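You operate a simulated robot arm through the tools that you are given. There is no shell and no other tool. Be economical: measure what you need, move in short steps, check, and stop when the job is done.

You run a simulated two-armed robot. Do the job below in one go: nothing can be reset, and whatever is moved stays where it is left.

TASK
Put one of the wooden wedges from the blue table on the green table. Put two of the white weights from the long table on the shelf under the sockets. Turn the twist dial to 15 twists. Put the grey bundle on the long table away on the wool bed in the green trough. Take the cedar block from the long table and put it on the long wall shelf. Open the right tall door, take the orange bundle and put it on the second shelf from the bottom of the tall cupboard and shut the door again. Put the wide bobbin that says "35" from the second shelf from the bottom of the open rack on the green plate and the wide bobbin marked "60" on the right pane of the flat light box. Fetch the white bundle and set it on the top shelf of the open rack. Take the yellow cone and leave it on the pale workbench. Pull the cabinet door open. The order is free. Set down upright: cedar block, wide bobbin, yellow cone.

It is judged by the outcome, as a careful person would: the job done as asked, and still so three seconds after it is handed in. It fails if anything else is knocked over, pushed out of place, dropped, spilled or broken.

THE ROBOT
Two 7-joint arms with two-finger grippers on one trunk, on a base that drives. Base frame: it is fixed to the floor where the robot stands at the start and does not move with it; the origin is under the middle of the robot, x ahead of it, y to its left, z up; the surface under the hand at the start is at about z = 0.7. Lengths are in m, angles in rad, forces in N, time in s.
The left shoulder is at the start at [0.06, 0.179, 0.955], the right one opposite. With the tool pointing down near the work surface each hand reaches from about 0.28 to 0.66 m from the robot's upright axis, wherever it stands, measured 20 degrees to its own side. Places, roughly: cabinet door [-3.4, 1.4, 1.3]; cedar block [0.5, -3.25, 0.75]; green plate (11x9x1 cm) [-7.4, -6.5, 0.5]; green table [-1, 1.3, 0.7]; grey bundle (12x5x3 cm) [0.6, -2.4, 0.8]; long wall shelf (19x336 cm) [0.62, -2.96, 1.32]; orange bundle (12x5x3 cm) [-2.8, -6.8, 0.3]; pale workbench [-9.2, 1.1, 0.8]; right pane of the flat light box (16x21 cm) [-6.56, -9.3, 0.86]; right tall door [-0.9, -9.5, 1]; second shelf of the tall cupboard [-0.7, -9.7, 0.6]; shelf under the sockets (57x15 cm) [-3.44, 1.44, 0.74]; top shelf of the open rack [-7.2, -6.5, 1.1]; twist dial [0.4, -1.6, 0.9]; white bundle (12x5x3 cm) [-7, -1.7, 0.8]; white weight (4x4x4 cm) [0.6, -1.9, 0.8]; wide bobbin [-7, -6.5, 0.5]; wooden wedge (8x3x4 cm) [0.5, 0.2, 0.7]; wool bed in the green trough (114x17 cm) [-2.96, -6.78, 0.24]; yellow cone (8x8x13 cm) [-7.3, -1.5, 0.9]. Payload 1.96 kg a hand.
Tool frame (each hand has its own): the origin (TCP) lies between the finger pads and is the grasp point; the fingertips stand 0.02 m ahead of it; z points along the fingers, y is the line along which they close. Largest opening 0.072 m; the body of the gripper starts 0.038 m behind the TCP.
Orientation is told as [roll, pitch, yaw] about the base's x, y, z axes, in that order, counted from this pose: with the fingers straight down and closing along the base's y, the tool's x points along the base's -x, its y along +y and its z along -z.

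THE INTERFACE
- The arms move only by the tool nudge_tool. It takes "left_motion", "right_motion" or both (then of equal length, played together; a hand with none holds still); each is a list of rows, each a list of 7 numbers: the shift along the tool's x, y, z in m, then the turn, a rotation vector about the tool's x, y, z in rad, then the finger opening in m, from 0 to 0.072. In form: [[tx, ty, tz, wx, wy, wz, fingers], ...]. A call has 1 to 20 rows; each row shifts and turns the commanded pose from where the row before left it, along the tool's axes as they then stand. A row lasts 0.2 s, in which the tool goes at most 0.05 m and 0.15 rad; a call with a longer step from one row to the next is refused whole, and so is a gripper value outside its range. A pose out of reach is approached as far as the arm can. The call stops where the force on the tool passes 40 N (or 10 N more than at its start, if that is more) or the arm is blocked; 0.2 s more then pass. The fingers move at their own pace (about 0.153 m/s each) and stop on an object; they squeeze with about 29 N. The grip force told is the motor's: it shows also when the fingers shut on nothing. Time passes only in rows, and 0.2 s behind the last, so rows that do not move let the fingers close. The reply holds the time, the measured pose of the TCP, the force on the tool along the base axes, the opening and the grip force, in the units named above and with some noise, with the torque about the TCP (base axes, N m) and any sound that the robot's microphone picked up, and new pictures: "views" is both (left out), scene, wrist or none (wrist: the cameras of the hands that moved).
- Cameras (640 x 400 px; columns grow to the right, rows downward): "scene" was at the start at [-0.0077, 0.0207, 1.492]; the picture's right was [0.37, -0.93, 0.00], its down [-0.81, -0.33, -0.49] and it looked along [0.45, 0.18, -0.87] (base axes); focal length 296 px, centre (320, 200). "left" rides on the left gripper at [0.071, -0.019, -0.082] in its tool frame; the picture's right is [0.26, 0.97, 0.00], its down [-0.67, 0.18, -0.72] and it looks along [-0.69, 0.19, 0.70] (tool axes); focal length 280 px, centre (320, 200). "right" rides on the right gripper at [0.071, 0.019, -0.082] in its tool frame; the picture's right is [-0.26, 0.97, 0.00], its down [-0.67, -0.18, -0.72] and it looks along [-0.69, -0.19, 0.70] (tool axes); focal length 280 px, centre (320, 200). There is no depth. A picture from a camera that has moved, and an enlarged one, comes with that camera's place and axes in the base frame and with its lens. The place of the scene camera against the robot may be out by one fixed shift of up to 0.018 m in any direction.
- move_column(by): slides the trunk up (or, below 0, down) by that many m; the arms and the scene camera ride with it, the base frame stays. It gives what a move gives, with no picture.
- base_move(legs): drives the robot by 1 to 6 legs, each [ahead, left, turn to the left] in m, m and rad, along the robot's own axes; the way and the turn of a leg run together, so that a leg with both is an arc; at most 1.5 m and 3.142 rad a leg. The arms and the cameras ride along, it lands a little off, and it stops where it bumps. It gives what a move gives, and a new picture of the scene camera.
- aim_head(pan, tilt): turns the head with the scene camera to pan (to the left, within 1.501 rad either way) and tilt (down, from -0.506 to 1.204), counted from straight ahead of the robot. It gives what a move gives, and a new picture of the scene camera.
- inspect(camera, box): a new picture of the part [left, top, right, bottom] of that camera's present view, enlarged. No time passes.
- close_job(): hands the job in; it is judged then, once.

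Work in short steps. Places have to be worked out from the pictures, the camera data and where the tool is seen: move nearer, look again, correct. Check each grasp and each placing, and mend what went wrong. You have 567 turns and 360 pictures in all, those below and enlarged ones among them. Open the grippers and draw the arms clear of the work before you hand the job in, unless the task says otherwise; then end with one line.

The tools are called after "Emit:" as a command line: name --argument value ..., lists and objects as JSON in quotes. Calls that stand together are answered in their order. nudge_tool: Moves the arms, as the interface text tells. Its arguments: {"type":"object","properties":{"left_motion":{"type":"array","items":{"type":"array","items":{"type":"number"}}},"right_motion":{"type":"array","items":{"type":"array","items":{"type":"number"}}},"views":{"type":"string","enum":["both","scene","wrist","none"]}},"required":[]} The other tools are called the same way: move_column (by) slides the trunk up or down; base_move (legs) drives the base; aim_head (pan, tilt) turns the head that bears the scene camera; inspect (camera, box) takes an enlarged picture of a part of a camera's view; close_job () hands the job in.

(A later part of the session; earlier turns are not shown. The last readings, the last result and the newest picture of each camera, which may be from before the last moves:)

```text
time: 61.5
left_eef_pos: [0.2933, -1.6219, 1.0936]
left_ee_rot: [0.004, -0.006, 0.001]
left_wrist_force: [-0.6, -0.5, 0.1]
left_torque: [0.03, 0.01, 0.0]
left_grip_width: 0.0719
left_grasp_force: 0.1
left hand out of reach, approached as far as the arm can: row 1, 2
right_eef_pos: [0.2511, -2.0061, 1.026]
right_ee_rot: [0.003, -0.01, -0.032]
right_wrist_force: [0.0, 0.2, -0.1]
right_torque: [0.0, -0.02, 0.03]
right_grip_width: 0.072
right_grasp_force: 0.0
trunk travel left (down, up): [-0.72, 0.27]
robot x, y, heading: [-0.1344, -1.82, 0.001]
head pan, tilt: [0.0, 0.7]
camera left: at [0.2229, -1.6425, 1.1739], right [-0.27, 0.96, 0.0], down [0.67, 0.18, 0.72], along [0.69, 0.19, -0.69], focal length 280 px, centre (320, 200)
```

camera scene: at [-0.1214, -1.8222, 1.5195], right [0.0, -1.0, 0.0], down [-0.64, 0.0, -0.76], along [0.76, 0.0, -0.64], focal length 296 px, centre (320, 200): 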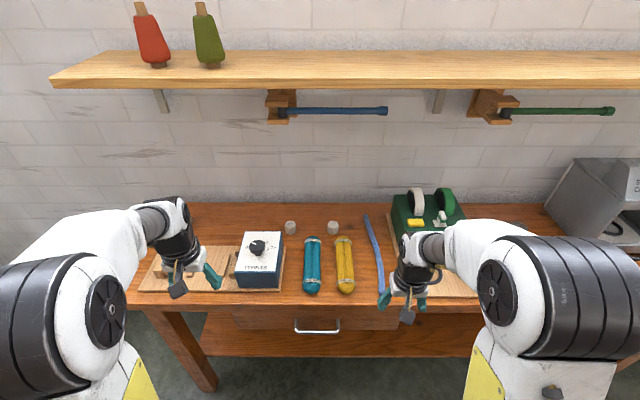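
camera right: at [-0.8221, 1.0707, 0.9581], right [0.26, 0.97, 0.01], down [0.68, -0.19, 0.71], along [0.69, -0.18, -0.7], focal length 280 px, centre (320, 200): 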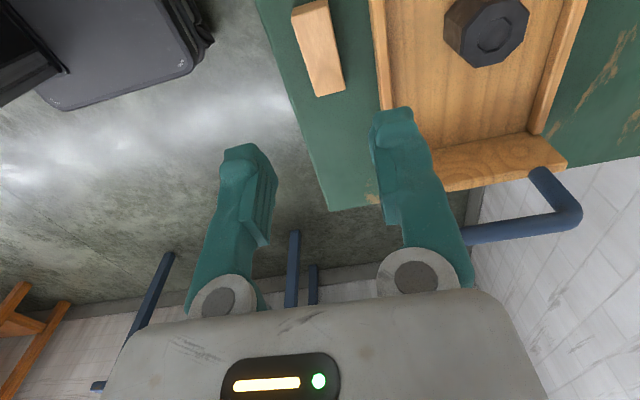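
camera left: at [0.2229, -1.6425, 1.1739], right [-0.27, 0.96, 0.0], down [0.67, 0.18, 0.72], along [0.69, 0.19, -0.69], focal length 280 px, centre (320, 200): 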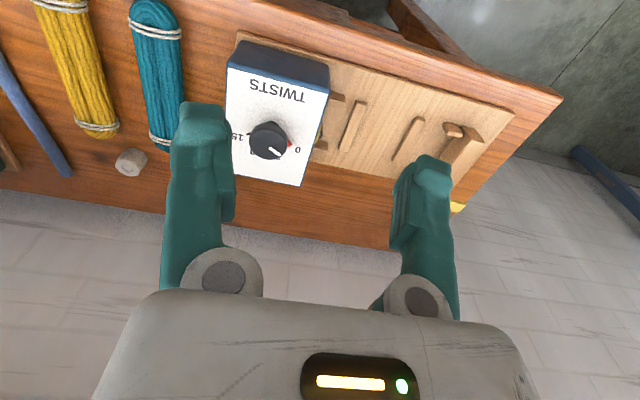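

Knob: centre ≈[0.421,-1.647], top z≈0.905, 0 at ~60° left and 15 at ~62° right of forward. I bring the left hand above it for a close look.

Emit:
nudge_tool --left_motion '[[-0.01, 0, 0.045, 0, 0, 0, 0.072], [-0.03, 0, 0.04, 0, 0, 0, 0.072], [-0.025, -0.01, 0.01, 0, 0, 0, 0.072], [-0.025, -0.01, 0.0, 0, 0, 0, 0.072]]' --views "wrist"

Emit:
inspect --camera "left" --box '[180, 40, 440, 200]'

```text
time: 62.5
left_eef_pos: [0.3858, -1.639, 0.9998]
left_ee_rot: [0.001, -0.008, 0.004]
left_wrist_force: [-0.9, -0.2, 0.4]
left_torque: [-0.01, 0.01, -0.01]
left_grip_width: 0.072
left_grasp_force: 0.1
right_eef_pos: [0.2523, -2.0037, 1.0262]
right_ee_rot: [0.004, -0.008, -0.033]
right_wrist_force: [0.2, 0.8, 0.0]
right_torque: [0.01, 0.03, -0.03]
right_grip_width: 0.0719
right_grasp_force: 0.0
trunk travel left (down, up): [-0.72, 0.27]
robot x, y, heading: [-0.135, -1.8183, -0.004]
head pan, tilt: [0.0, 0.7]
camera left: at [0.3147, -1.6599, 1.0807], right [-0.27, 0.96, 0.0], down [0.67, 0.18, 0.72], along [0.69, 0.19, -0.69], focal length 280 px, centre (320, 200)
```

left: 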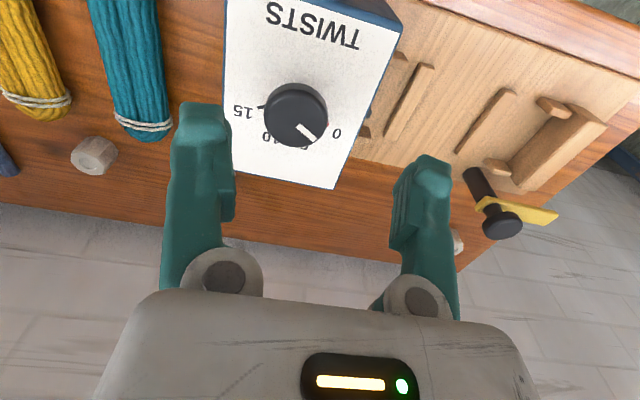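

```text
2.46 times, centred on (310, 120) of left
camera zoom: at [0.3147, -1.6599, 1.0807], right [-0.27, 0.96, 0.0], down [0.67, 0.18, 0.72], along [0.69, 0.19, -0.69], focal length 690 px, centre (345, 397)
```

zoom: 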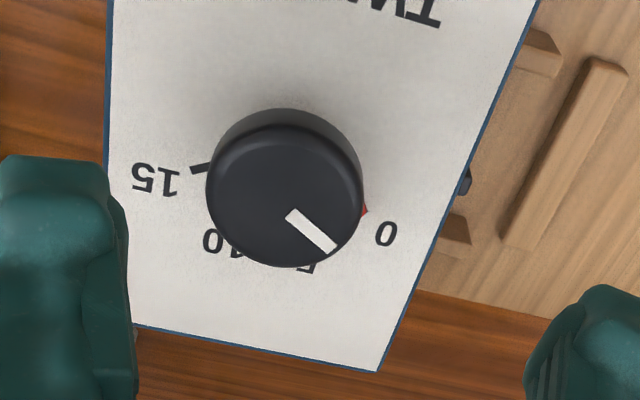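

Pointer sits at about 0 (≈54° left) and 15 is ≈52° right, so ~1.85 rad clockwise. I centre over the knob and pre-rotate counter-clockwise.

Emit:
nudge_tool --left_motion '[[-0.03, -0.011, 0.0, 0, 0, 0, 0.072], [0, 0, 0.0, 0, 0, -0.15, 0.072], [0, 0, 0.0, 0, 0, -0.15, 0.072], [0, 0, 0.0, 0, 0, -0.15, 0.072], [0, 0, 0.0, 0, 0, -0.15, 0.072], [0, 0, 0.0, 0, 0, -0.15, 0.072], [0, 0, 0.0, 0, 0, -0.15, 0.072], [0, 0, 0.04, 0, 0, 0, 0.072]]' --views "wrist"

```text
time: 64.3
left_eef_pos: [0.417, -1.6472, 0.9595]
left_ee_rot: [-0.005, -0.005, 0.905]
left_wrist_force: [0.2, 0.4, -0.3]
left_torque: [-0.01, 0.01, 0.01]
left_grip_width: 0.0723
left_grasp_force: 0.1
right_eef_pos: [0.253, -2.0041, 1.0248]
right_ee_rot: [0.003, -0.01, -0.032]
right_wrist_force: [0.2, 0.1, -0.3]
right_torque: [0.0, 0.0, 0.01]
right_grip_width: 0.072
right_grasp_force: 0.1
trunk travel left (down, up): [-0.72, 0.27]
robot x, y, heading: [-0.135, -1.8195, 0.003]
head pan, tilt: [0.0, 0.7]
camera left: at [0.388, -1.7163, 1.0408], right [-0.92, 0.39, -0.01], down [0.27, 0.64, 0.72], along [0.28, 0.66, -0.7], focal length 280 px, centre (320, 200)
```

left: 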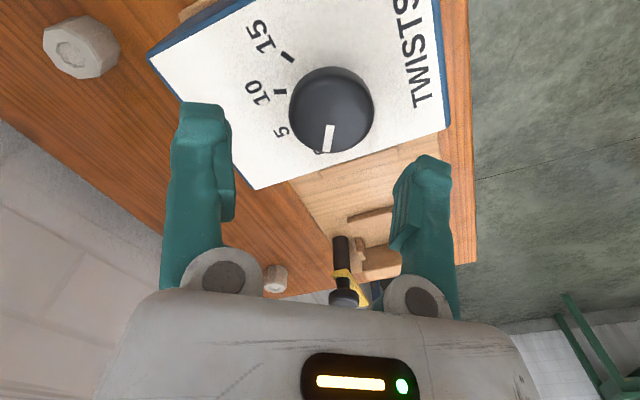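

Knob centred within 5 mm; descend to z≈0.895 around it.

Emit:
nudge_tool --left_motion '[[0.002, 0.003, 0.03, 0, 0, 0, 0.072], [0, 0, 0.034, 0, 0, 0, 0.072]]' --views "wrist"

```text
time: 65.0
left_eef_pos: [0.4138, -1.6498, 0.9017]
left_ee_rot: [-0.004, -0.005, 0.904]
left_wrist_force: [-3.3, -1.7, 5.0]
left_torque: [0.13, 0.3, 0.07]
left_grip_width: 0.0721
left_grasp_force: 0.0
right_eef_pos: [0.2515, -2.0043, 1.0251]
right_ee_rot: [0.003, -0.009, -0.031]
right_wrist_force: [0.1, 0.2, 0.2]
right_torque: [0.02, -0.03, 0.01]
right_grip_width: 0.0721
right_grasp_force: 0.0
trunk travel left (down, up): [-0.72, 0.27]
robot x, y, heading: [-0.1361, -1.8203, 0.007]
head pan, tilt: [0.0, 0.7]
stopped in row 2 (left hand): the force on the tool passed its limit at 63 N (the readings are from after the stop); the commanded pose is now the measured one
camera left: at [0.3839, -1.7173, 0.9837], right [-0.92, 0.39, 0.0], down [0.27, 0.64, 0.72], along [0.28, 0.66, -0.7], focal length 280 px, centre (320, 200)
```

left: 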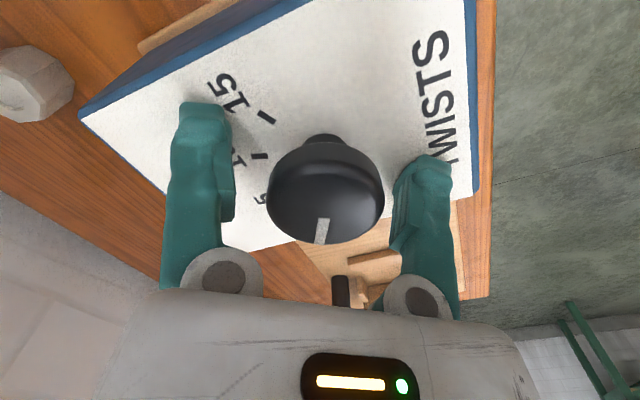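

The fingertips touched the box face (z≈0.88). I lift 5 mm, centre a bit, and close on the knob.

Emit:
nudge_tool --left_motion '[[0, 0.004, -0.005, 0, 0, 0, 0.072], [0, 0, 0, 0, 0, 0, 0.0], [0, 0, 0, 0, 0, 0, 0.0], [0, 0, 0, 0, 0, 0, 0.0]]' --views "wrist"

```text
time: 66.0
left_eef_pos: [0.4126, -1.648, 0.9078]
left_ee_rot: [-0.005, -0.006, 0.904]
left_wrist_force: [12.0, -7.4, 7.9]
left_torque: [-0.47, 0.03, -0.01]
left_grip_width: 0.0382
left_grasp_force: 40.4
right_eef_pos: [0.2523, -2.0056, 1.0239]
right_ee_rot: [0.004, -0.01, -0.031]
right_wrist_force: [-0.9, -0.9, -0.1]
right_torque: [0.01, 0.0, -0.03]
right_grip_width: 0.0719
right_grasp_force: 0.1
trunk travel left (down, up): [-0.72, 0.27]
robot x, y, heading: [-0.1353, -1.8192, 0.003]
head pan, tilt: [0.0, 0.7]
camera left: at [0.3827, -1.7162, 0.9884], right [-0.92, 0.39, -0.01], down [0.27, 0.64, 0.72], along [0.29, 0.66, -0.7], focal length 280 px, centre (320, 200)
```

left: 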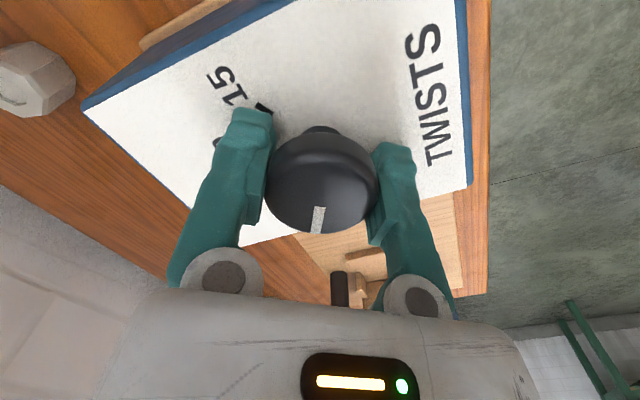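

Gripped (Ø38 mm knob), slight side load; relax it and turn clockwise in a first part.

Emit:
nudge_tool --left_motion '[[0, -0.003, 0, 0, 0, 0, 0.0], [0, 0, 0, 0, 0, 0.13, 0.0], [0, 0, 0, 0, 0, 0.13, 0.0], [0, 0, 0, 0, 0, 0.13, 0.0], [0, 0, 0, 0, 0, 0.13, 0.0], [0, 0, 0, 0, 0, 0.13, 0.0], [0, 0, 0, 0, 0, 0.13, 0.0], [0, 0, 0, 0, 0, 0.13, 0.0]]' --views "wrist"

```text
time: 67.8
left_eef_pos: [0.4127, -1.6492, 0.907]
left_ee_rot: [0.002, -0.006, -0.008]
left_wrist_force: [3.1, -4.7, 10.5]
left_torque: [-0.31, 0.76, 0.06]
left_grip_width: 0.0381
left_grasp_force: 40.6
right_eef_pos: [0.2515, -2.0064, 1.0254]
right_ee_rot: [0.003, -0.01, -0.032]
right_wrist_force: [-0.2, 0.4, -0.2]
right_torque: [0.02, 0.0, -0.01]
right_grip_width: 0.0717
right_grasp_force: 0.0
trunk travel left (down, up): [-0.72, 0.27]
robot x, y, heading: [-0.1373, -1.821, -0.0]
head pan, tilt: [0.0, 0.7]
camera left: at [0.3411, -1.6684, 0.9883], right [-0.25, 0.97, 0.0], down [0.67, 0.18, 0.72], along [0.7, 0.18, -0.69], focal length 280 px, centre (320, 200)
```

left: 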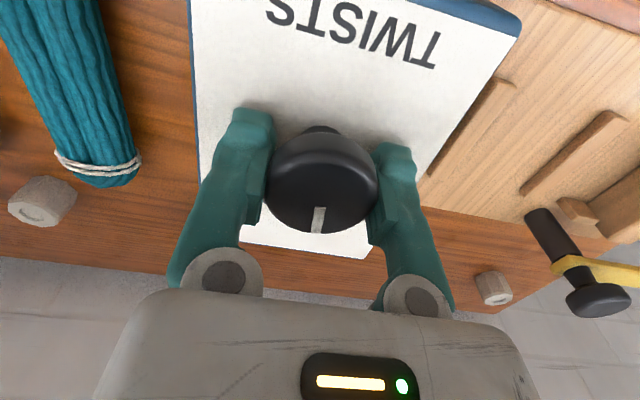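

The knob turns with the gripper; pointer now ~7° left of centre, 15 lies ~60° right. Rotate 1.17 rad more.

Emit:
nudge_tool --left_motion '[[0, 0, 0, 0, 0, 0.13, 0.0], [0, 0, 0, 0, 0, 0.13, 0.0], [0, 0, 0, 0, 0, 0.13, 0.0], [0, 0, 0, 0, 0, 0.13, 0.0], [0, 0, 0, 0, 0, 0.13, 0.0], [0, 0, 0, 0, 0, 0.13, 0.0], [0, 0, 0, 0, 0, 0.13, 0.0], [0, 0, 0, 0, 0, 0.13, 0.0], [0, 0, 0, 0, 0, 0.13, 0.0]]' --views "none"

Emit:
nudge_tool --left_motion '[[0, 0, 0, 0, 0, 0, 0.06], [0, 0, 0, 0, 0, 0, 0.072], [0, 0, -0.05, 0, 0, 0, 0.072], [0, 0, -0.04, 0, 0, 0, 0.072]]' --views "wrist"

Emit:
inspect --camera "left" --box '[180, 40, 440, 200]'

```text
time: 69.8
left_eef_pos: [0.4119, -1.6501, 0.908]
left_ee_rot: [0.004, 0.0, -1.179]
left_wrist_force: [-9.1, -16.0, -6.6]
left_torque: [-0.62, -0.34, 0.04]
left_grip_width: 0.0381
left_grasp_force: 39.6
right_eef_pos: [0.2505, -2.0069, 1.0263]
right_ee_rot: [0.005, -0.011, -0.033]
right_wrist_force: [-0.5, 0.5, 0.1]
right_torque: [0.03, 0.01, 0.01]
right_grip_width: 0.0718
right_grasp_force: 0.1
trunk travel left (down, up): [-0.72, 0.27]
robot x, y, heading: [-0.1379, -1.8179, 0.002]
head pan, tilt: [0.0, 0.7]
```

```text
time: 70.8
left_eef_pos: [0.413, -1.6484, 0.9953]
left_ee_rot: [0.006, -0.001, -1.175]
left_wrist_force: [0.7, 0.6, 0.1]
left_torque: [0.01, 0.0, -0.03]
left_grip_width: 0.072
left_grasp_force: 0.1
right_eef_pos: [0.2508, -2.0049, 1.0252]
right_ee_rot: [0.003, -0.011, -0.03]
right_wrist_force: [-0.1, 0.2, -0.5]
right_torque: [0.05, -0.01, -0.02]
right_grip_width: 0.072
right_grasp_force: 0.1
trunk travel left (down, up): [-0.72, 0.27]
robot x, y, heading: [-0.137, -1.8191, 0.003]
head pan, tilt: [0.0, 0.7]
camera left: at [0.3677, -1.591, 1.0775], right [0.79, 0.61, 0.01], down [0.42, -0.55, 0.72], along [0.44, -0.56, -0.7], focal length 280 px, centre (320, 200)
```

left: 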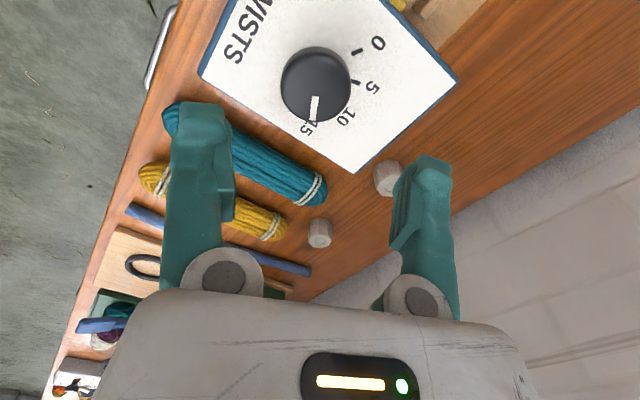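

```text
2.46 times, centred on (310, 120) of left
camera zoom: at [0.3677, -1.591, 1.0775], right [0.79, 0.61, 0.01], down [0.42, -0.55, 0.72], along [0.44, -0.56, -0.7], focal length 690 px, centre (345, 397)
```

zoom: 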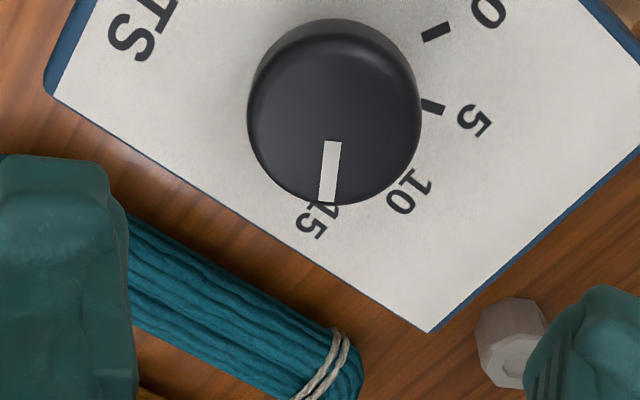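

The pointer reads at 15 or very close. I draw the hand away and check with the scene camera.

Emit:
nudge_tool --left_motion '[[0.045, 0.018, 0, 0, 0, -0.14, 0.072], [0.042, 0.026, 0, 0, 0, -0.14, 0.072], [0, 0, 0, 0, 0, -0.14, 0.072], [0, 0, 0, 0, 0, -0.14, 0.072], [0, 0, 0, 0, 0, -0.14, 0.072], [0, 0, 0, 0, 0, -0.14, 0.072], [0, 0, 0, 0, 0, -0.14, 0.072], [0, 0, 0, 0, 0, -0.14, 0.072]]' --views "none"

Emit:
inspect --camera "scene" --box '[220, 240, 310, 310]'

```text
time: 72.6
left_eef_pos: [0.4126, -1.5608, 0.996]
left_ee_rot: [0.004, -0.006, -0.053]
left_wrist_force: [-1.3, -0.5, 0.9]
left_torque: [0.01, 0.03, 0.0]
left_grip_width: 0.0718
left_grasp_force: 0.0
left hand out of reach, approached as far as the arm can: row 2
right_eef_pos: [0.2507, -2.0042, 1.0255]
right_ee_rot: [0.001, -0.008, -0.031]
right_wrist_force: [-0.7, 0.2, 0.6]
right_torque: [0.0, 0.01, 0.03]
right_grip_width: 0.0723
right_grasp_force: 0.1
trunk travel left (down, up): [-0.72, 0.27]
robot x, y, heading: [-0.1405, -1.8144, 0.004]
head pan, tilt: [0.0, 0.7]
```

```text
5.71 times, centred on (265, 275) of scene
camera zoom: at [-0.1212, -1.8225, 1.6395], right [0.0, -1.0, 0.0], down [-0.64, 0.0, -0.76], along [0.76, 0.0, -0.64], focal length 1690 px, centre (634, -229)
```

zoom: 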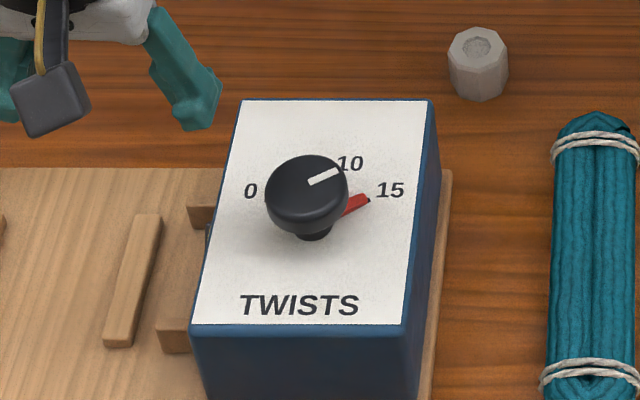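

The red pointer sits on the 15 tick: dial done. Now the weights near [0.594,-1.728] and [0.597,-1.883] (table ≈0.77). I drive forward.

Emit:
base_move --legs '[[0.14, 0.01, 0]]'

Emit:
nudge_tool --left_motion '[[0.0, -0.04, 0, 0, 0, -0.053, 0.072], [0.0, -0.04, 0, 0, 0, 0, 0.072], [0.0, -0.04, 0, 0, 0, 0, 0.072], [-0.0, -0.04, 0, 0, 0, 0, 0.072]]' --right_motion '[[-0.045, 0, 0, 0, 0, 0, 0.072], [-0.045, 0.0, 0, 0, 0, 0, 0.072], [-0.04, 0.02, 0, 0, 0, -0.03, 0.072], [-0.0, 0.04, 0, 0, 0, 0, 0.072]]' --views "both"

```text
time: 73.9
left_eef_pos: [0.5534, -1.5512, 0.9972]
left_ee_rot: [0.003, -0.006, -0.056]
left_wrist_force: [0.1, -0.1, -0.6]
left_torque: [0.02, 0.0, -0.01]
left_grip_width: 0.0719
left_grasp_force: 0.0
right_eef_pos: [0.3916, -1.994, 1.026]
right_ee_rot: [0.001, -0.011, -0.031]
right_wrist_force: [0.2, 0.9, -0.3]
right_torque: [0.01, 0.01, -0.01]
right_grip_width: 0.0721
right_grasp_force: 0.0
trunk travel left (down, up): [-0.72, 0.27]
robot x, y, heading: [0.0025, -1.8111, 0.0]
head pan, tilt: [0.0, 0.7]
camera scene: at [0.0184, -1.8123, 1.6395], right [0.0, -1.0, 0.0], down [-0.64, 0.0, -0.77], along [0.77, 0.0, -0.64], focal length 296 px, centre (320, 200)
```

scene: 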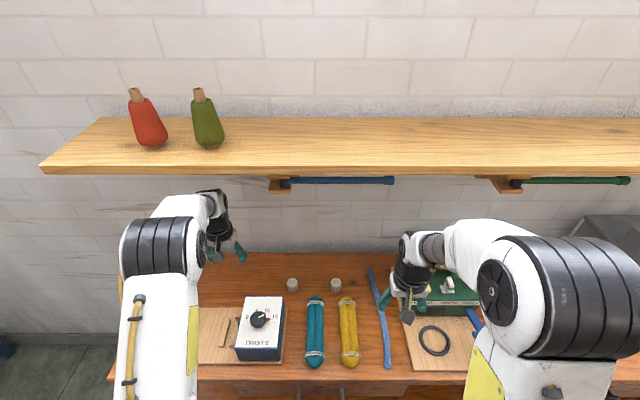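

```text
time: 74.9
left_eef_pos: [0.5503, -1.7126, 0.9963]
left_ee_rot: [0.002, -0.006, -0.005]
left_wrist_force: [-0.3, 0.9, 0.0]
left_torque: [0.02, 0.04, -0.01]
left_grip_width: 0.0718
left_grasp_force: 0.0
right_eef_pos: [0.5206, -1.9378, 1.0278]
right_ee_rot: [0.0, -0.011, -0.002]
right_wrist_force: [0.6, 1.0, -0.1]
right_torque: [0.01, 0.01, 0.0]
right_grip_width: 0.072
right_grasp_force: 0.1
trunk travel left (down, up): [-0.72, 0.27]
robot x, y, heading: [0.0046, -1.8099, -0.002]
head pan, tilt: [0.0, 0.7]
camera scene: at [0.0179, -1.8121, 1.6395], right [0.0, -1.0, 0.0], down [-0.64, 0.0, -0.77], along [0.77, 0.0, -0.64], focal length 296 px, centre (320, 200)
camera right: at [0.4511, -1.92, 1.1085], right [0.26, 0.96, 0.0], down [0.67, -0.18, 0.72], along [0.7, -0.19, -0.69], focal length 280 px, centre (320, 200)
camera left: at [0.4786, -1.7326, 1.078], right [-0.26, 0.97, 0.0], down [0.67, 0.18, 0.72], along [0.7, 0.19, -0.69], focal length 280 px, centre (320, 200)
```

scene: 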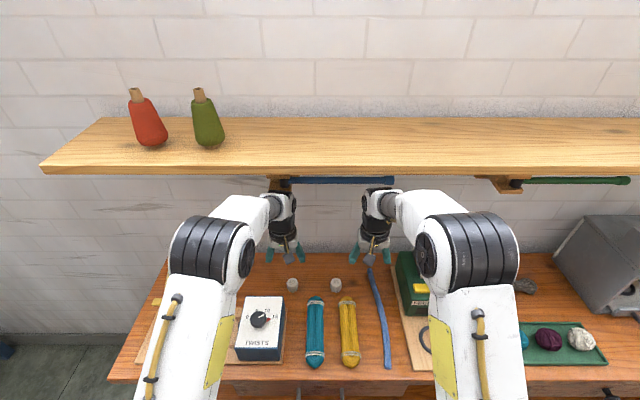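
right: 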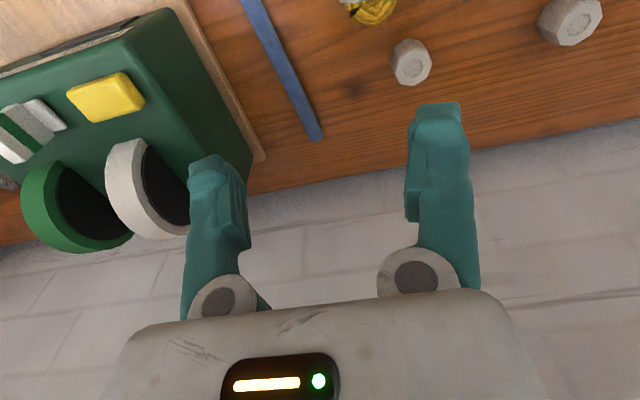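
left: 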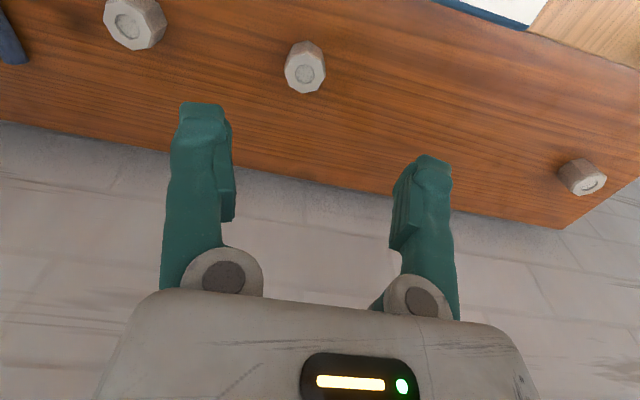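

Both weights visible from both hands. Lower both hands near them.

Emit:
nudge_tool --left_motion '[[-0.02, 0, 0.035, 0, 0, 0, 0.072], [-0.019, -0.004, 0.035, 0, 0, 0, 0.072], [0, 0, 0.035, 0, 0, 0, 0.072], [0, 0, 0.03, 0, 0, 0, 0.072]]' --right_motion '[[-0.02, 0.02, 0.035, 0, 0, 0, 0.072], [-0.02, 0.02, 0.035, 0, 0, 0, 0.072], [-0.02, 0.02, 0.04, 0, 0, 0, 0.072], [-0.009, 0.015, 0.04, 0, 0, 0, 0.072]]' --views "wrist"

```text
time: 75.9
left_eef_pos: [0.5913, -1.7144, 0.861]
left_ee_rot: [0.003, -0.004, -0.006]
left_wrist_force: [0.1, 0.1, -0.9]
left_torque: [-0.01, 0.02, 0.0]
left_grip_width: 0.0718
left_grasp_force: 0.0
right_eef_pos: [0.5938, -1.8627, 0.8771]
right_ee_rot: [0.001, -0.008, -0.002]
right_wrist_force: [0.3, 0.1, 0.0]
right_torque: [-0.03, 0.04, 0.04]
right_grip_width: 0.072
right_grasp_force: 0.1
trunk travel left (down, up): [-0.72, 0.27]
robot x, y, heading: [0.0056, -1.8066, 0.0]
head pan, tilt: [0.0, 0.7]
camera right: at [0.5241, -1.845, 0.9563], right [0.26, 0.96, 0.0], down [0.67, -0.19, 0.72], along [0.7, -0.19, -0.69], focal length 280 px, centre (320, 200)
camera left: at [0.5207, -1.7345, 0.9422], right [-0.26, 0.97, 0.0], down [0.67, 0.18, 0.72], along [0.69, 0.18, -0.7], focal length 280 px, centre (320, 200)
```

right: 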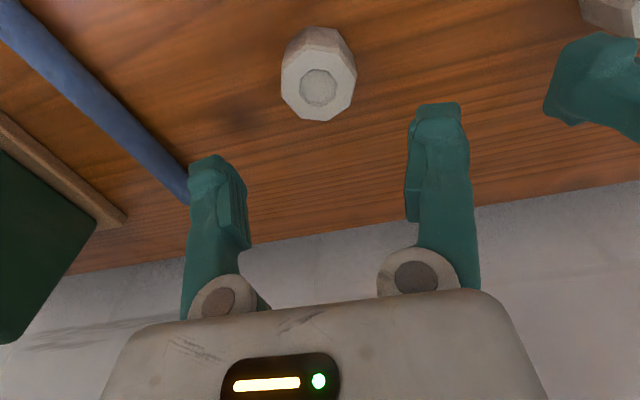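
left: 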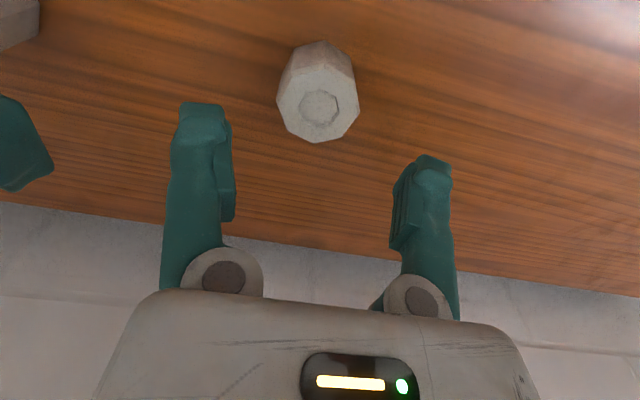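

Offsets are small. Descend both to z≈0.80.

Emit:
nudge_tool --left_motion '[[0.004, -0.005, 0.03, 0, 0, 0, 0.072], [0, 0, 0.031, 0, 0, 0, 0.072]]' --right_motion '[[0.005, 0, 0.04, 0, 0, 0, 0.072], [0, 0, 0.037, 0, 0, 0, 0.072]]' --views "wrist"

```text
time: 76.5
left_eef_pos: [0.5851, -1.7208, 0.8176]
left_ee_rot: [0.002, 0.0, -0.003]
left_wrist_force: [-12.9, 1.8, 15.6]
left_torque: [-0.61, 0.17, -0.54]
left_grip_width: 0.0719
left_grasp_force: 0.1
right_eef_pos: [0.5877, -1.8627, 0.8163]
right_ee_rot: [0.001, -0.008, -0.003]
right_wrist_force: [-4.3, -0.9, 6.6]
right_torque: [-0.32, 0.17, -0.19]
right_grip_width: 0.0718
right_grasp_force: 0.0
trunk travel left (down, up): [-0.72, 0.27]
robot x, y, heading: [0.0041, -1.8074, -0.001]
head pan, tilt: [0.0, 0.7]
stopped in row 2 (left hand): the force on the tool passed its limit at 139 N (the readings are from after the stop); the commanded pose is now the measured one
camera right: at [0.5179, -1.8456, 0.8974], right [0.26, 0.96, 0.0], down [0.67, -0.18, 0.72], along [0.7, -0.19, -0.69], focal length 280 px, centre (320, 200)
camera left: at [0.5143, -1.7394, 0.8988], right [-0.26, 0.97, 0.0], down [0.67, 0.18, 0.72], along [0.69, 0.19, -0.7], focal length 280 px, centre (320, 200)
```

right: 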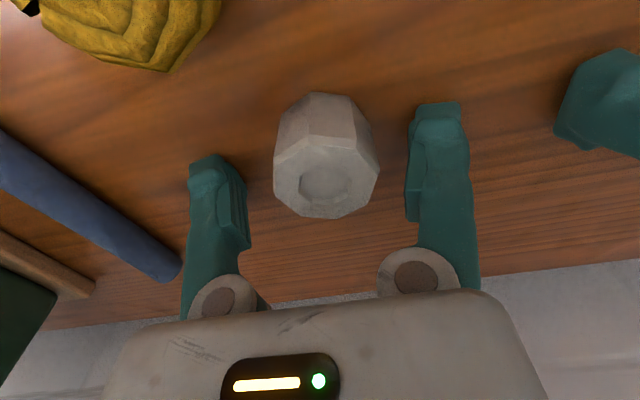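
left: 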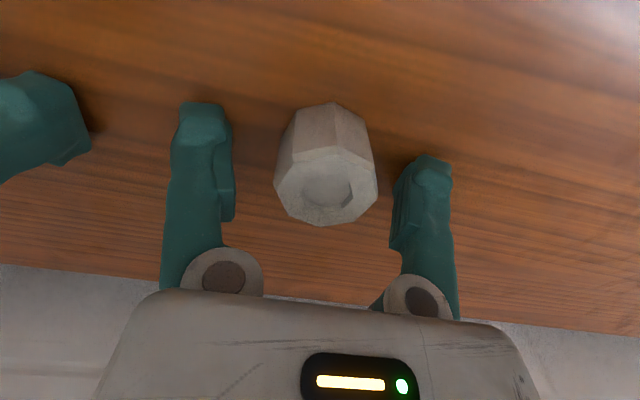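

Table top is ≈0.797. The weights sit ~14 mm nearer than the TCP; I lift slightly, shift back and close both.

Emit:
nudge_tool --left_motion '[[0, 0, -0.005, 0, 0, 0, 0.072], [0.013, 0, 0, 0, 0, 0, 0.072], [0, 0, 0, 0, 0, 0, 0.0], [0, 0, 0, 0, 0, 0, 0.0], [0, 0, 0, 0, 0, 0, 0.0]]' --right_motion '[[0, 0, -0.005, 0, 0, 0, 0.072], [0.013, 0.002, 0, 0, 0, 0, 0.072], [0, 0, 0, 0, 0, 0, 0.0], [0, 0, 0, 0, 0, 0, 0.0], [0, 0, 0, 0, 0, 0, 0.0]]' --views "wrist"

```text
time: 77.7
left_eef_pos: [0.5741, -1.722, 0.823]
left_ee_rot: [0.003, -0.003, -0.004]
left_wrist_force: [0.6, 0.8, 2.9]
left_torque: [0.1, -0.01, -0.04]
left_grip_width: 0.034
left_grasp_force: 29.3
right_eef_pos: [0.5759, -1.8604, 0.8224]
right_ee_rot: [0.001, -0.011, -0.002]
right_wrist_force: [-2.1, 0.3, 3.9]
right_torque: [-0.06, 0.04, -0.04]
right_grip_width: 0.0344
right_grasp_force: 29.3
trunk travel left (down, up): [-0.72, 0.27]
robot x, y, heading: [0.0017, -1.8072, 0.005]
head pan, tilt: [0.0, 0.7]
camera right: at [0.5061, -1.8431, 0.9024], right [0.26, 0.96, 0.0], down [0.67, -0.18, 0.72], along [0.7, -0.19, -0.69], focal length 280 px, centre (320, 200)
camera left: at [0.5024, -1.7402, 0.9039], right [-0.26, 0.97, 0.0], down [0.67, 0.18, 0.72], along [0.69, 0.19, -0.7], focal length 280 px, centre (320, 200)
```

right: 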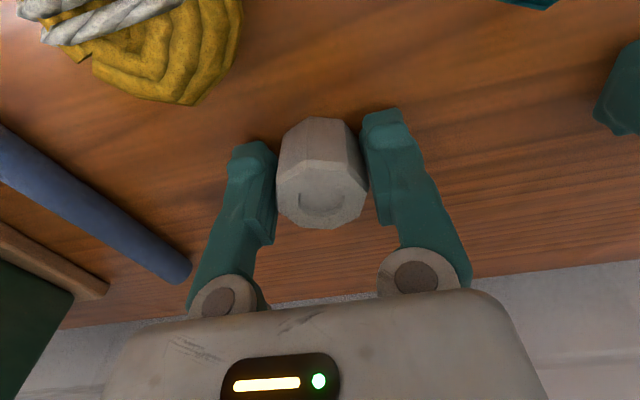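
left: 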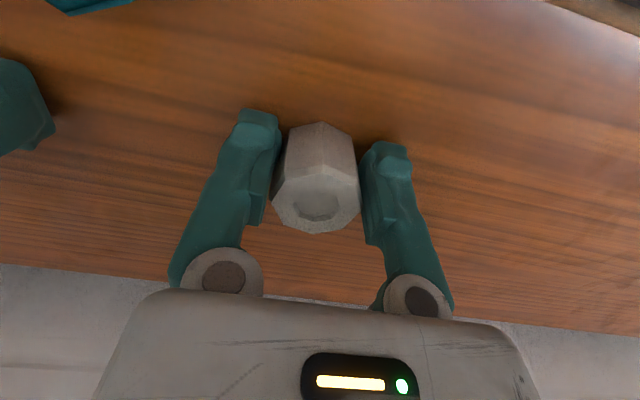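

Both weights gripped. Lift, retract, then back out.

Emit:
nudge_tool --left_motion '[[0, 0, -0.045, 0, 0, 0, 0], [0, 0, -0.045, 0, 0, 0, 0], [0, 0, -0.045, 0, 0, 0, 0], [0.045, 0, 0, 0, 0, 0, 0], [0.045, 0, 0, 0, 0, 0, 0], [0.045, 0, 0, 0, 0, 0, 0], [0.045, 0, 0, 0, 0, 0, 0]]' --right_motion '[[0, 0, -0.045, 0, 0, 0, 0], [0, 0, -0.045, 0, 0, 0, 0], [0, 0, -0.045, 0, 0, 0, 0], [0.045, 0, 0, 0, 0, 0, 0], [0.045, 0, 0, 0, 0, 0, 0], [0.045, 0, 0, 0, 0, 0, 0], [0.045, 0, 0, 0, 0, 0, 0]]' --views "none"

Emit:
base_move --legs '[[-0.3, 0, 0], [0, 1.4, 0], [0, 0.85, 0], [0, 0, 1.5708]]'

Emit:
aim_head --pan 1.2 --tilt 0.5

```text
time: 79.3
left_eef_pos: [0.3874, -1.7211, 0.9548]
left_ee_rot: [0.002, -0.005, -0.004]
left_wrist_force: [0.2, -0.8, -2.0]
left_torque: [-0.03, -0.07, 0.0]
left_grip_width: 0.0338
left_grasp_force: 28.9
right_eef_pos: [0.3932, -1.8598, 0.9578]
right_ee_rot: [0.002, -0.013, -0.001]
right_wrist_force: [-0.4, 0.1, -2.8]
right_torque: [0.0, -0.01, -0.05]
right_grip_width: 0.0347
right_grasp_force: 28.8
trunk travel left (down, up): [-0.72, 0.27]
robot x, y, heading: [0.0033, -1.8094, 0.002]
head pan, tilt: [0.0, 0.7]
```

```text
time: 95.8
left_eef_pos: [-0.4383, 0.8127, 0.955]
left_ee_rot: [0.002, -0.003, 1.608]
left_wrist_force: [0.3, -0.2, -1.9]
left_torque: [-0.02, -0.01, 0.02]
left_grip_width: 0.0329
left_grasp_force: 29.1
right_eef_pos: [-0.2997, 0.8236, 0.9548]
right_ee_rot: [0.0, -0.007, 1.611]
right_wrist_force: [-0.9, 0.1, -1.9]
right_torque: [0.04, 0.0, 0.02]
right_grip_width: 0.0345
right_grasp_force: 28.5
trunk travel left (down, up): [-0.72, 0.27]
robot x, y, heading: [-0.338, 0.4269, 1.612]
head pan, tilt: [0.0, 0.7]
camera scene: at [-0.346, 0.4495, 1.6395], right [1.0, 0.04, 0.0], down [0.03, -0.64, -0.76], along [-0.03, 0.76, -0.64], focal length 296 px, centre (320, 200)
```

scene: 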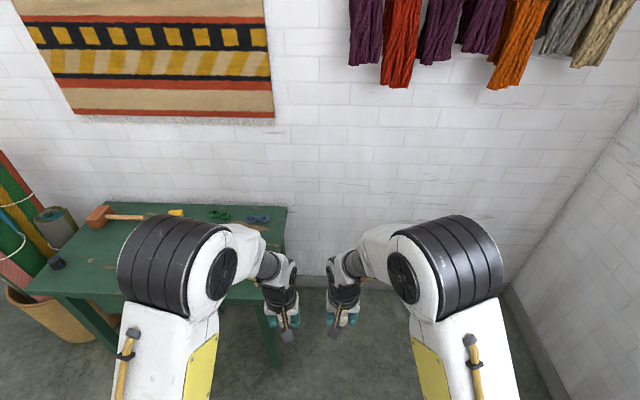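

```text
time: 97.2
left_eef_pos: [-0.4389, 0.8119, 0.953]
left_ee_rot: [0.002, -0.001, 1.606]
left_wrist_force: [0.2, -0.5, -1.7]
left_torque: [0.0, 0.01, 0.02]
left_grip_width: 0.0328
left_grasp_force: 28.9
right_eef_pos: [-0.3011, 0.8237, 0.9561]
right_ee_rot: [-0.001, -0.009, 1.611]
right_wrist_force: [0.1, 0.6, -1.7]
right_torque: [0.04, -0.02, -0.01]
right_grip_width: 0.0345
right_grasp_force: 29.0
trunk travel left (down, up): [-0.72, 0.27]
robot x, y, heading: [-0.3358, 0.4322, 1.619]
head pan, tilt: [1.201, 0.499]
camera scene: at [-0.4284, 0.394, 1.6572], right [0.32, 0.95, 0.0], down [0.45, -0.15, -0.88], along [-0.83, 0.28, -0.48], focal length 296 px, centre (320, 200)
```

scene: 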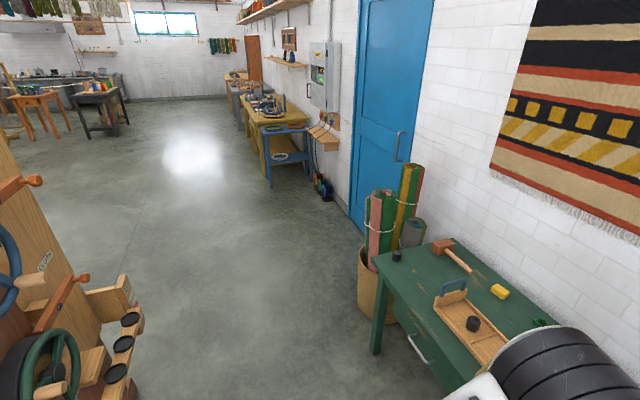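

Clear way along the north aisle. I straighten heading and strafe left to about x=-3.4.

Emit:
base_move --legs '[[0.08, 0, -0.048], [0, 1.5, 0], [0, 1.5, 0]]'

Emit:
aim_head --pan 0 --tilt 0.55

```text
time: 112.5
left_eef_pos: [-3.4621, 0.9154, 0.9543]
left_ee_rot: [0.004, -0.001, 1.542]
left_wrist_force: [0.0, 0.1, -1.8]
left_torque: [-0.02, -0.01, 0.03]
left_grip_width: 0.0324
left_grasp_force: 28.8
right_eef_pos: [-3.3232, 0.9173, 0.9565]
right_ee_rot: [0.0, -0.009, 1.543]
right_wrist_force: [-0.4, 0.3, -2.0]
right_torque: [0.03, -0.03, 0.01]
right_grip_width: 0.0347
right_grasp_force: 29.2
trunk travel left (down, up): [-0.72, 0.27]
robot x, y, heading: [-3.3815, 0.5266, 1.542]
head pan, tilt: [1.201, 0.499]
camera scene: at [-3.4794, 0.4971, 1.6572], right [0.38, 0.92, 0.0], down [0.44, -0.18, -0.88], along [-0.81, 0.34, -0.48], focal length 296 px, centre (320, 200)
```

scene: 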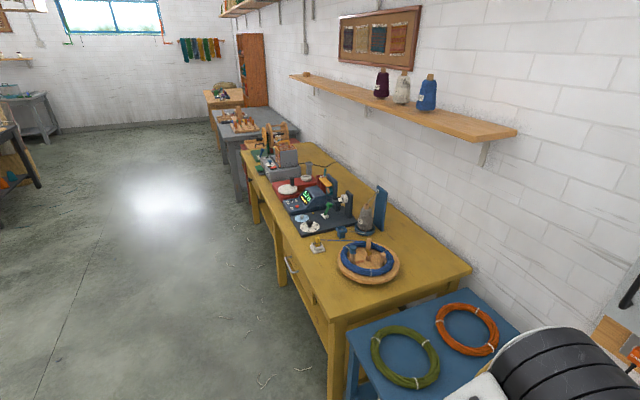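

```text
time: 113.9
left_eef_pos: [-3.4627, 0.9157, 0.955]
left_ee_rot: [0.001, -0.001, 1.542]
left_wrist_force: [-0.3, 0.8, -2.0]
left_torque: [-0.04, 0.0, 0.04]
left_grip_width: 0.0326
left_grasp_force: 29.2
right_eef_pos: [-3.3234, 0.9186, 0.955]
right_ee_rot: [0.002, -0.008, 1.542]
right_wrist_force: [-0.3, 0.3, -1.7]
right_torque: [0.04, -0.01, -0.04]
right_grip_width: 0.0347
right_grasp_force: 28.9
trunk travel left (down, up): [-0.72, 0.27]
robot x, y, heading: [-3.3861, 0.5288, 1.546]
head pan, tilt: [0.0, 0.55]
camera scene: at [-3.3932, 0.5519, 1.6526], right [1.0, -0.02, 0.0], down [-0.01, -0.52, -0.85], along [0.02, 0.85, -0.52], focal length 296 px, centre (320, 200)
```

scene: 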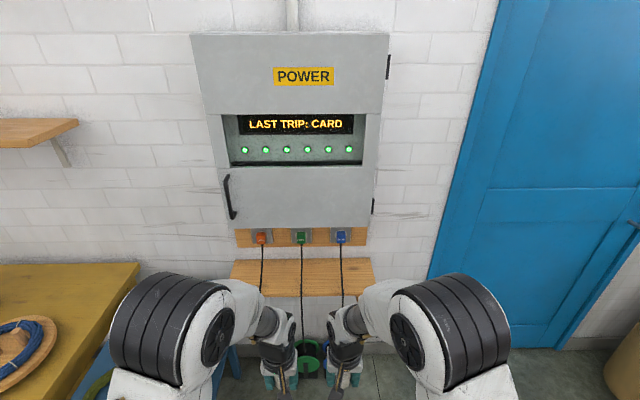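

The power cabinet with its left handle, and the shelf with three cords. Zooming.

Emit:
inspect --camera "scene" --box '[200, 160, 400, 310]'

```text
2.67 times, centred on (300, 235) of scene
camera zoom: at [-3.3932, 0.5519, 1.6526], right [1.0, -0.02, 0.0], down [-0.01, -0.52, -0.85], along [0.02, 0.85, -0.52], focal length 788 px, centre (373, 107)
```

zoom: 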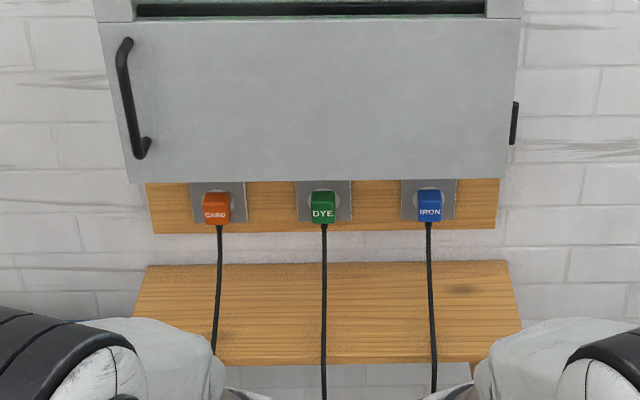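

I'll shift so the hands face the two gaps between the cords, and approach.

Emit:
base_move --legs '[[0.1, 0.055, 0.025], [0.15, 0, 0]]'

Emit:
nudge_tool --left_motion '[[0, 0, 0, 0, -0.13, 0, 0], [0, 0, 0, 0, -0.13, 0, 0], [0, 0, 0, 0, -0.13, 0, 0]]' --right_motion '[[0, -0.02, 0, 0, -0.13, 0, 0], [0, 0, 0, 0, -0.13, 0, 0], [0, 0, 0, 0, -0.13, 0, 0]]' --views "both"

```text
time: 116.1
left_eef_pos: [-3.5248, 1.1593, 0.9544]
left_ee_rot: [0.001, -0.001, 1.568]
left_wrist_force: [-0.2, 0.1, -2.1]
left_torque: [0.02, 0.02, 0.02]
left_grip_width: 0.0326
left_grasp_force: 29.2
right_eef_pos: [-3.3865, 1.1656, 0.9563]
right_ee_rot: [0.002, -0.008, 1.568]
right_wrist_force: [0.6, 0.6, -3.3]
right_torque: [0.0, 0.01, 0.01]
right_grip_width: 0.0347
right_grasp_force: 28.5
trunk travel left (down, up): [-0.72, 0.27]
robot x, y, heading: [-3.4377, 0.7711, 1.573]
head pan, tilt: [0.0, 0.55]
camera scene: at [-3.4471, 0.7977, 1.6526], right [1.0, 0.0, 0.0], down [0.0, -0.52, -0.85], along [0.0, 0.85, -0.52], focal length 296 px, centre (320, 200)
```

scene: 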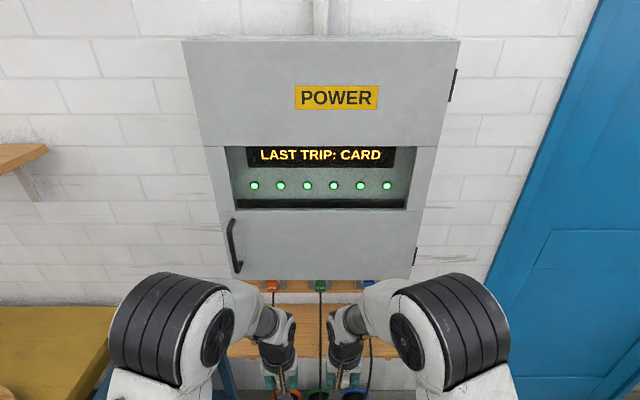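

```text
time: 116.9
left_eef_pos: [-3.5259, 1.1585, 0.9544]
left_ee_rot: [0.001, -0.394, 1.567]
left_wrist_force: [-0.3, -0.7, -1.8]
left_torque: [0.0, 0.02, -0.02]
left_grip_width: 0.0324
left_grasp_force: 28.8
right_eef_pos: [-3.3672, 1.1644, 0.9571]
right_ee_rot: [0.001, -0.402, 1.571]
right_wrist_force: [-0.5, -0.9, -1.2]
right_torque: [0.04, 0.0, 0.04]
right_grip_width: 0.0348
right_grasp_force: 29.1
trunk travel left (down, up): [-0.72, 0.27]
robot x, y, heading: [-3.4398, 0.7709, 1.568]
head pan, tilt: [0.0, 0.55]
camera scene: at [-3.4472, 0.7969, 1.6526], right [1.0, 0.0, 0.0], down [0.0, -0.52, -0.85], along [0.0, 0.85, -0.52], focal length 296 px, centre (320, 200)
camera right: at [-3.3852, 1.0664, 1.0025], right [-0.96, 0.24, 0.1], down [0.18, 0.34, 0.92], along [0.19, 0.91, -0.37], focal length 280 px, centre (320, 200)
camera left: at [-3.5072, 1.0619, 1.0028], right [-0.97, -0.24, -0.1], down [-0.18, 0.35, 0.92], along [-0.18, 0.91, -0.38], focal length 280 px, centre (320, 200)
```

scene: 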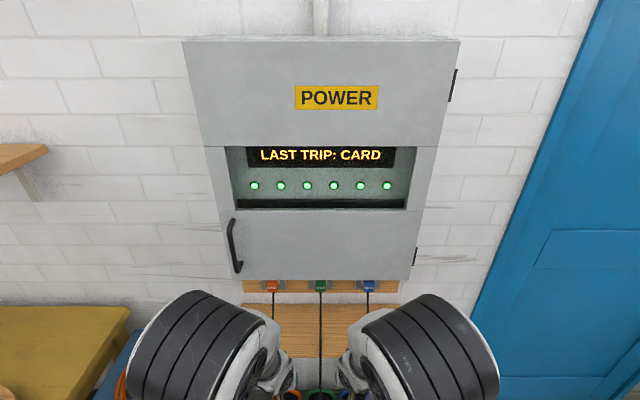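
right: 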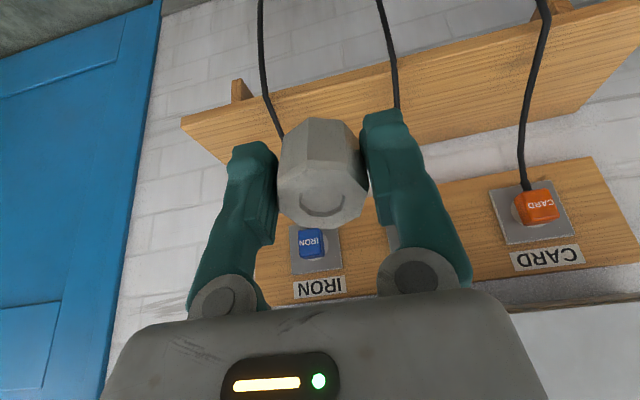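
left: 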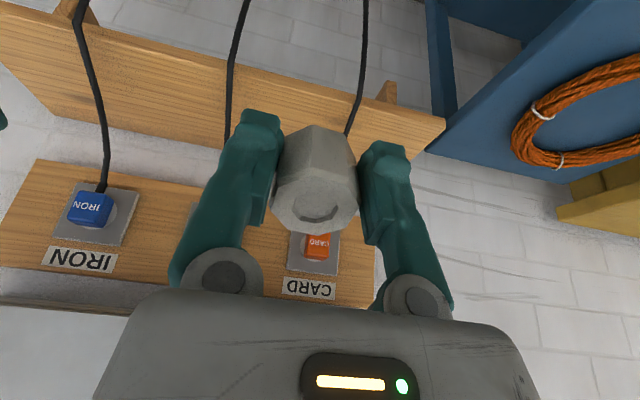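

Cords hang in front of the shelf; the shelf's two ends (x≈-3.66 and -3.20) are freer. I spread the hands to those x and get a bit closer.

Emit:
base_move --legs '[[0.05, 0, 0]]'

Emit:
nudge_tool --left_motion '[[0, 0.047, 0, 0, 0, 0, 0], [0, 0.047, 0, 0, 0, 0, 0], [0, 0.046, 0, 0, 0, 0, 0], [0, 0, 0, 0, 0, 0, 0], [-0.023, 0, 0.01, 0, 0, 0, 0]]' --right_motion '[[0, -0.047, 0, 0, 0, 0, 0], [0, -0.047, 0, 0, 0, 0, 0], [0, -0.047, 0, 0, 0, 0, 0], [0, -0.021, 0, 0, 0, 0, 0], [-0.023, 0, 0.01, 0, 0, 0, 0]]' --views "both"

```text
time: 117.8
left_eef_pos: [-3.5251, 1.21, 0.9553]
left_ee_rot: [0.001, -0.39, 1.564]
left_wrist_force: [0.3, 0.1, -1.9]
left_torque: [-0.02, 0.0, -0.02]
left_grip_width: 0.0324
left_grasp_force: 29.0
right_eef_pos: [-3.3668, 1.2161, 0.9562]
right_ee_rot: [-0.002, -0.397, 1.568]
right_wrist_force: [-0.3, 0.7, -2.5]
right_torque: [-0.01, -0.02, -0.03]
right_grip_width: 0.0343
right_grasp_force: 28.9
trunk travel left (down, up): [-0.72, 0.27]
robot x, y, heading: [-3.441, 0.8248, 1.577]
head pan, tilt: [0.0, 0.55]
camera scene: at [-3.4474, 0.8486, 1.6526], right [1.0, 0.0, 0.0], down [0.0, -0.52, -0.85], along [0.0, 0.85, -0.52], focal length 296 px, centre (320, 200)
```

scene: 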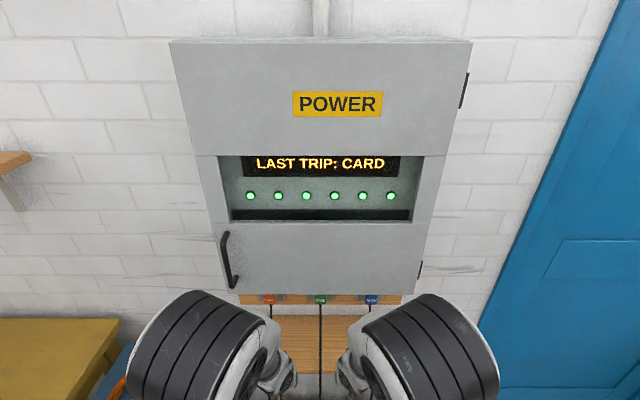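

```text
time: 119.0
left_eef_pos: [-3.6657, 1.2375, 0.9529]
left_ee_rot: [0.001, -0.39, 1.566]
left_wrist_force: [-0.2, 0.3, -1.8]
left_torque: [-0.02, 0.02, -0.01]
left_grip_width: 0.0321
left_grasp_force: 28.6
right_eef_pos: [-3.2064, 1.2433, 0.9542]
right_ee_rot: [0.001, -0.397, 1.573]
right_wrist_force: [-0.4, 0.3, -1.6]
right_torque: [-0.01, -0.03, 0.0]
right_grip_width: 0.0345
right_grasp_force: 28.9
trunk travel left (down, up): [-0.72, 0.27]
robot x, y, heading: [-3.4344, 0.8223, 1.572]
head pan, tilt: [0.0, 0.55]
camera scene: at [-3.4482, 0.8529, 1.6525], right [1.0, 0.0, 0.0], down [0.0, -0.52, -0.85], along [0.0, 0.85, -0.52], focal length 296 px, centre (320, 200)
camera right: at [-3.2238, 1.1459, 1.001], right [-0.96, 0.24, 0.1], down [0.18, 0.35, 0.92], along [0.19, 0.91, -0.38], focal length 280 px, centre (320, 200)
camera left: at [-3.6468, 1.1414, 1.0008], right [-0.97, -0.24, -0.1], down [-0.18, 0.35, 0.92], along [-0.18, 0.9, -0.38], focal length 280 px, centre (320, 200)
```

scene: 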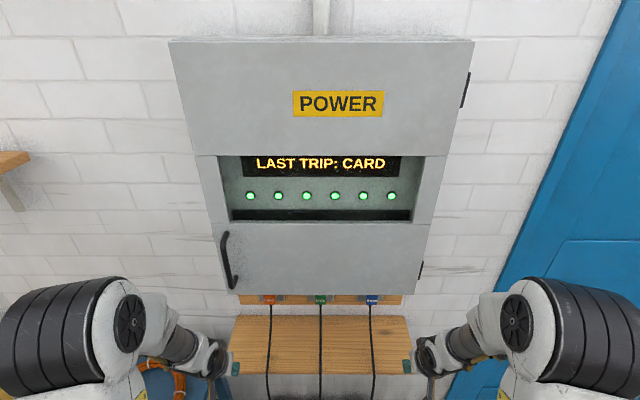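
right: 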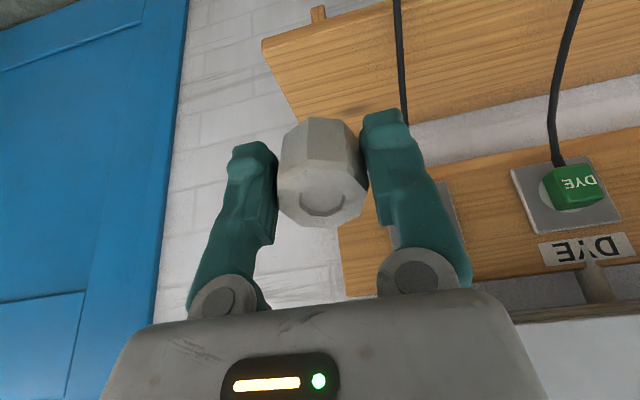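
left: 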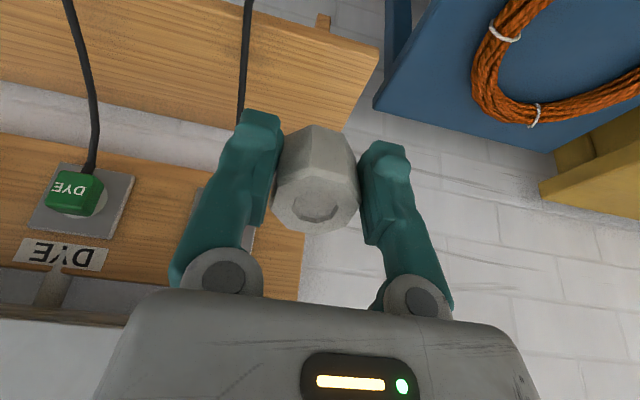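

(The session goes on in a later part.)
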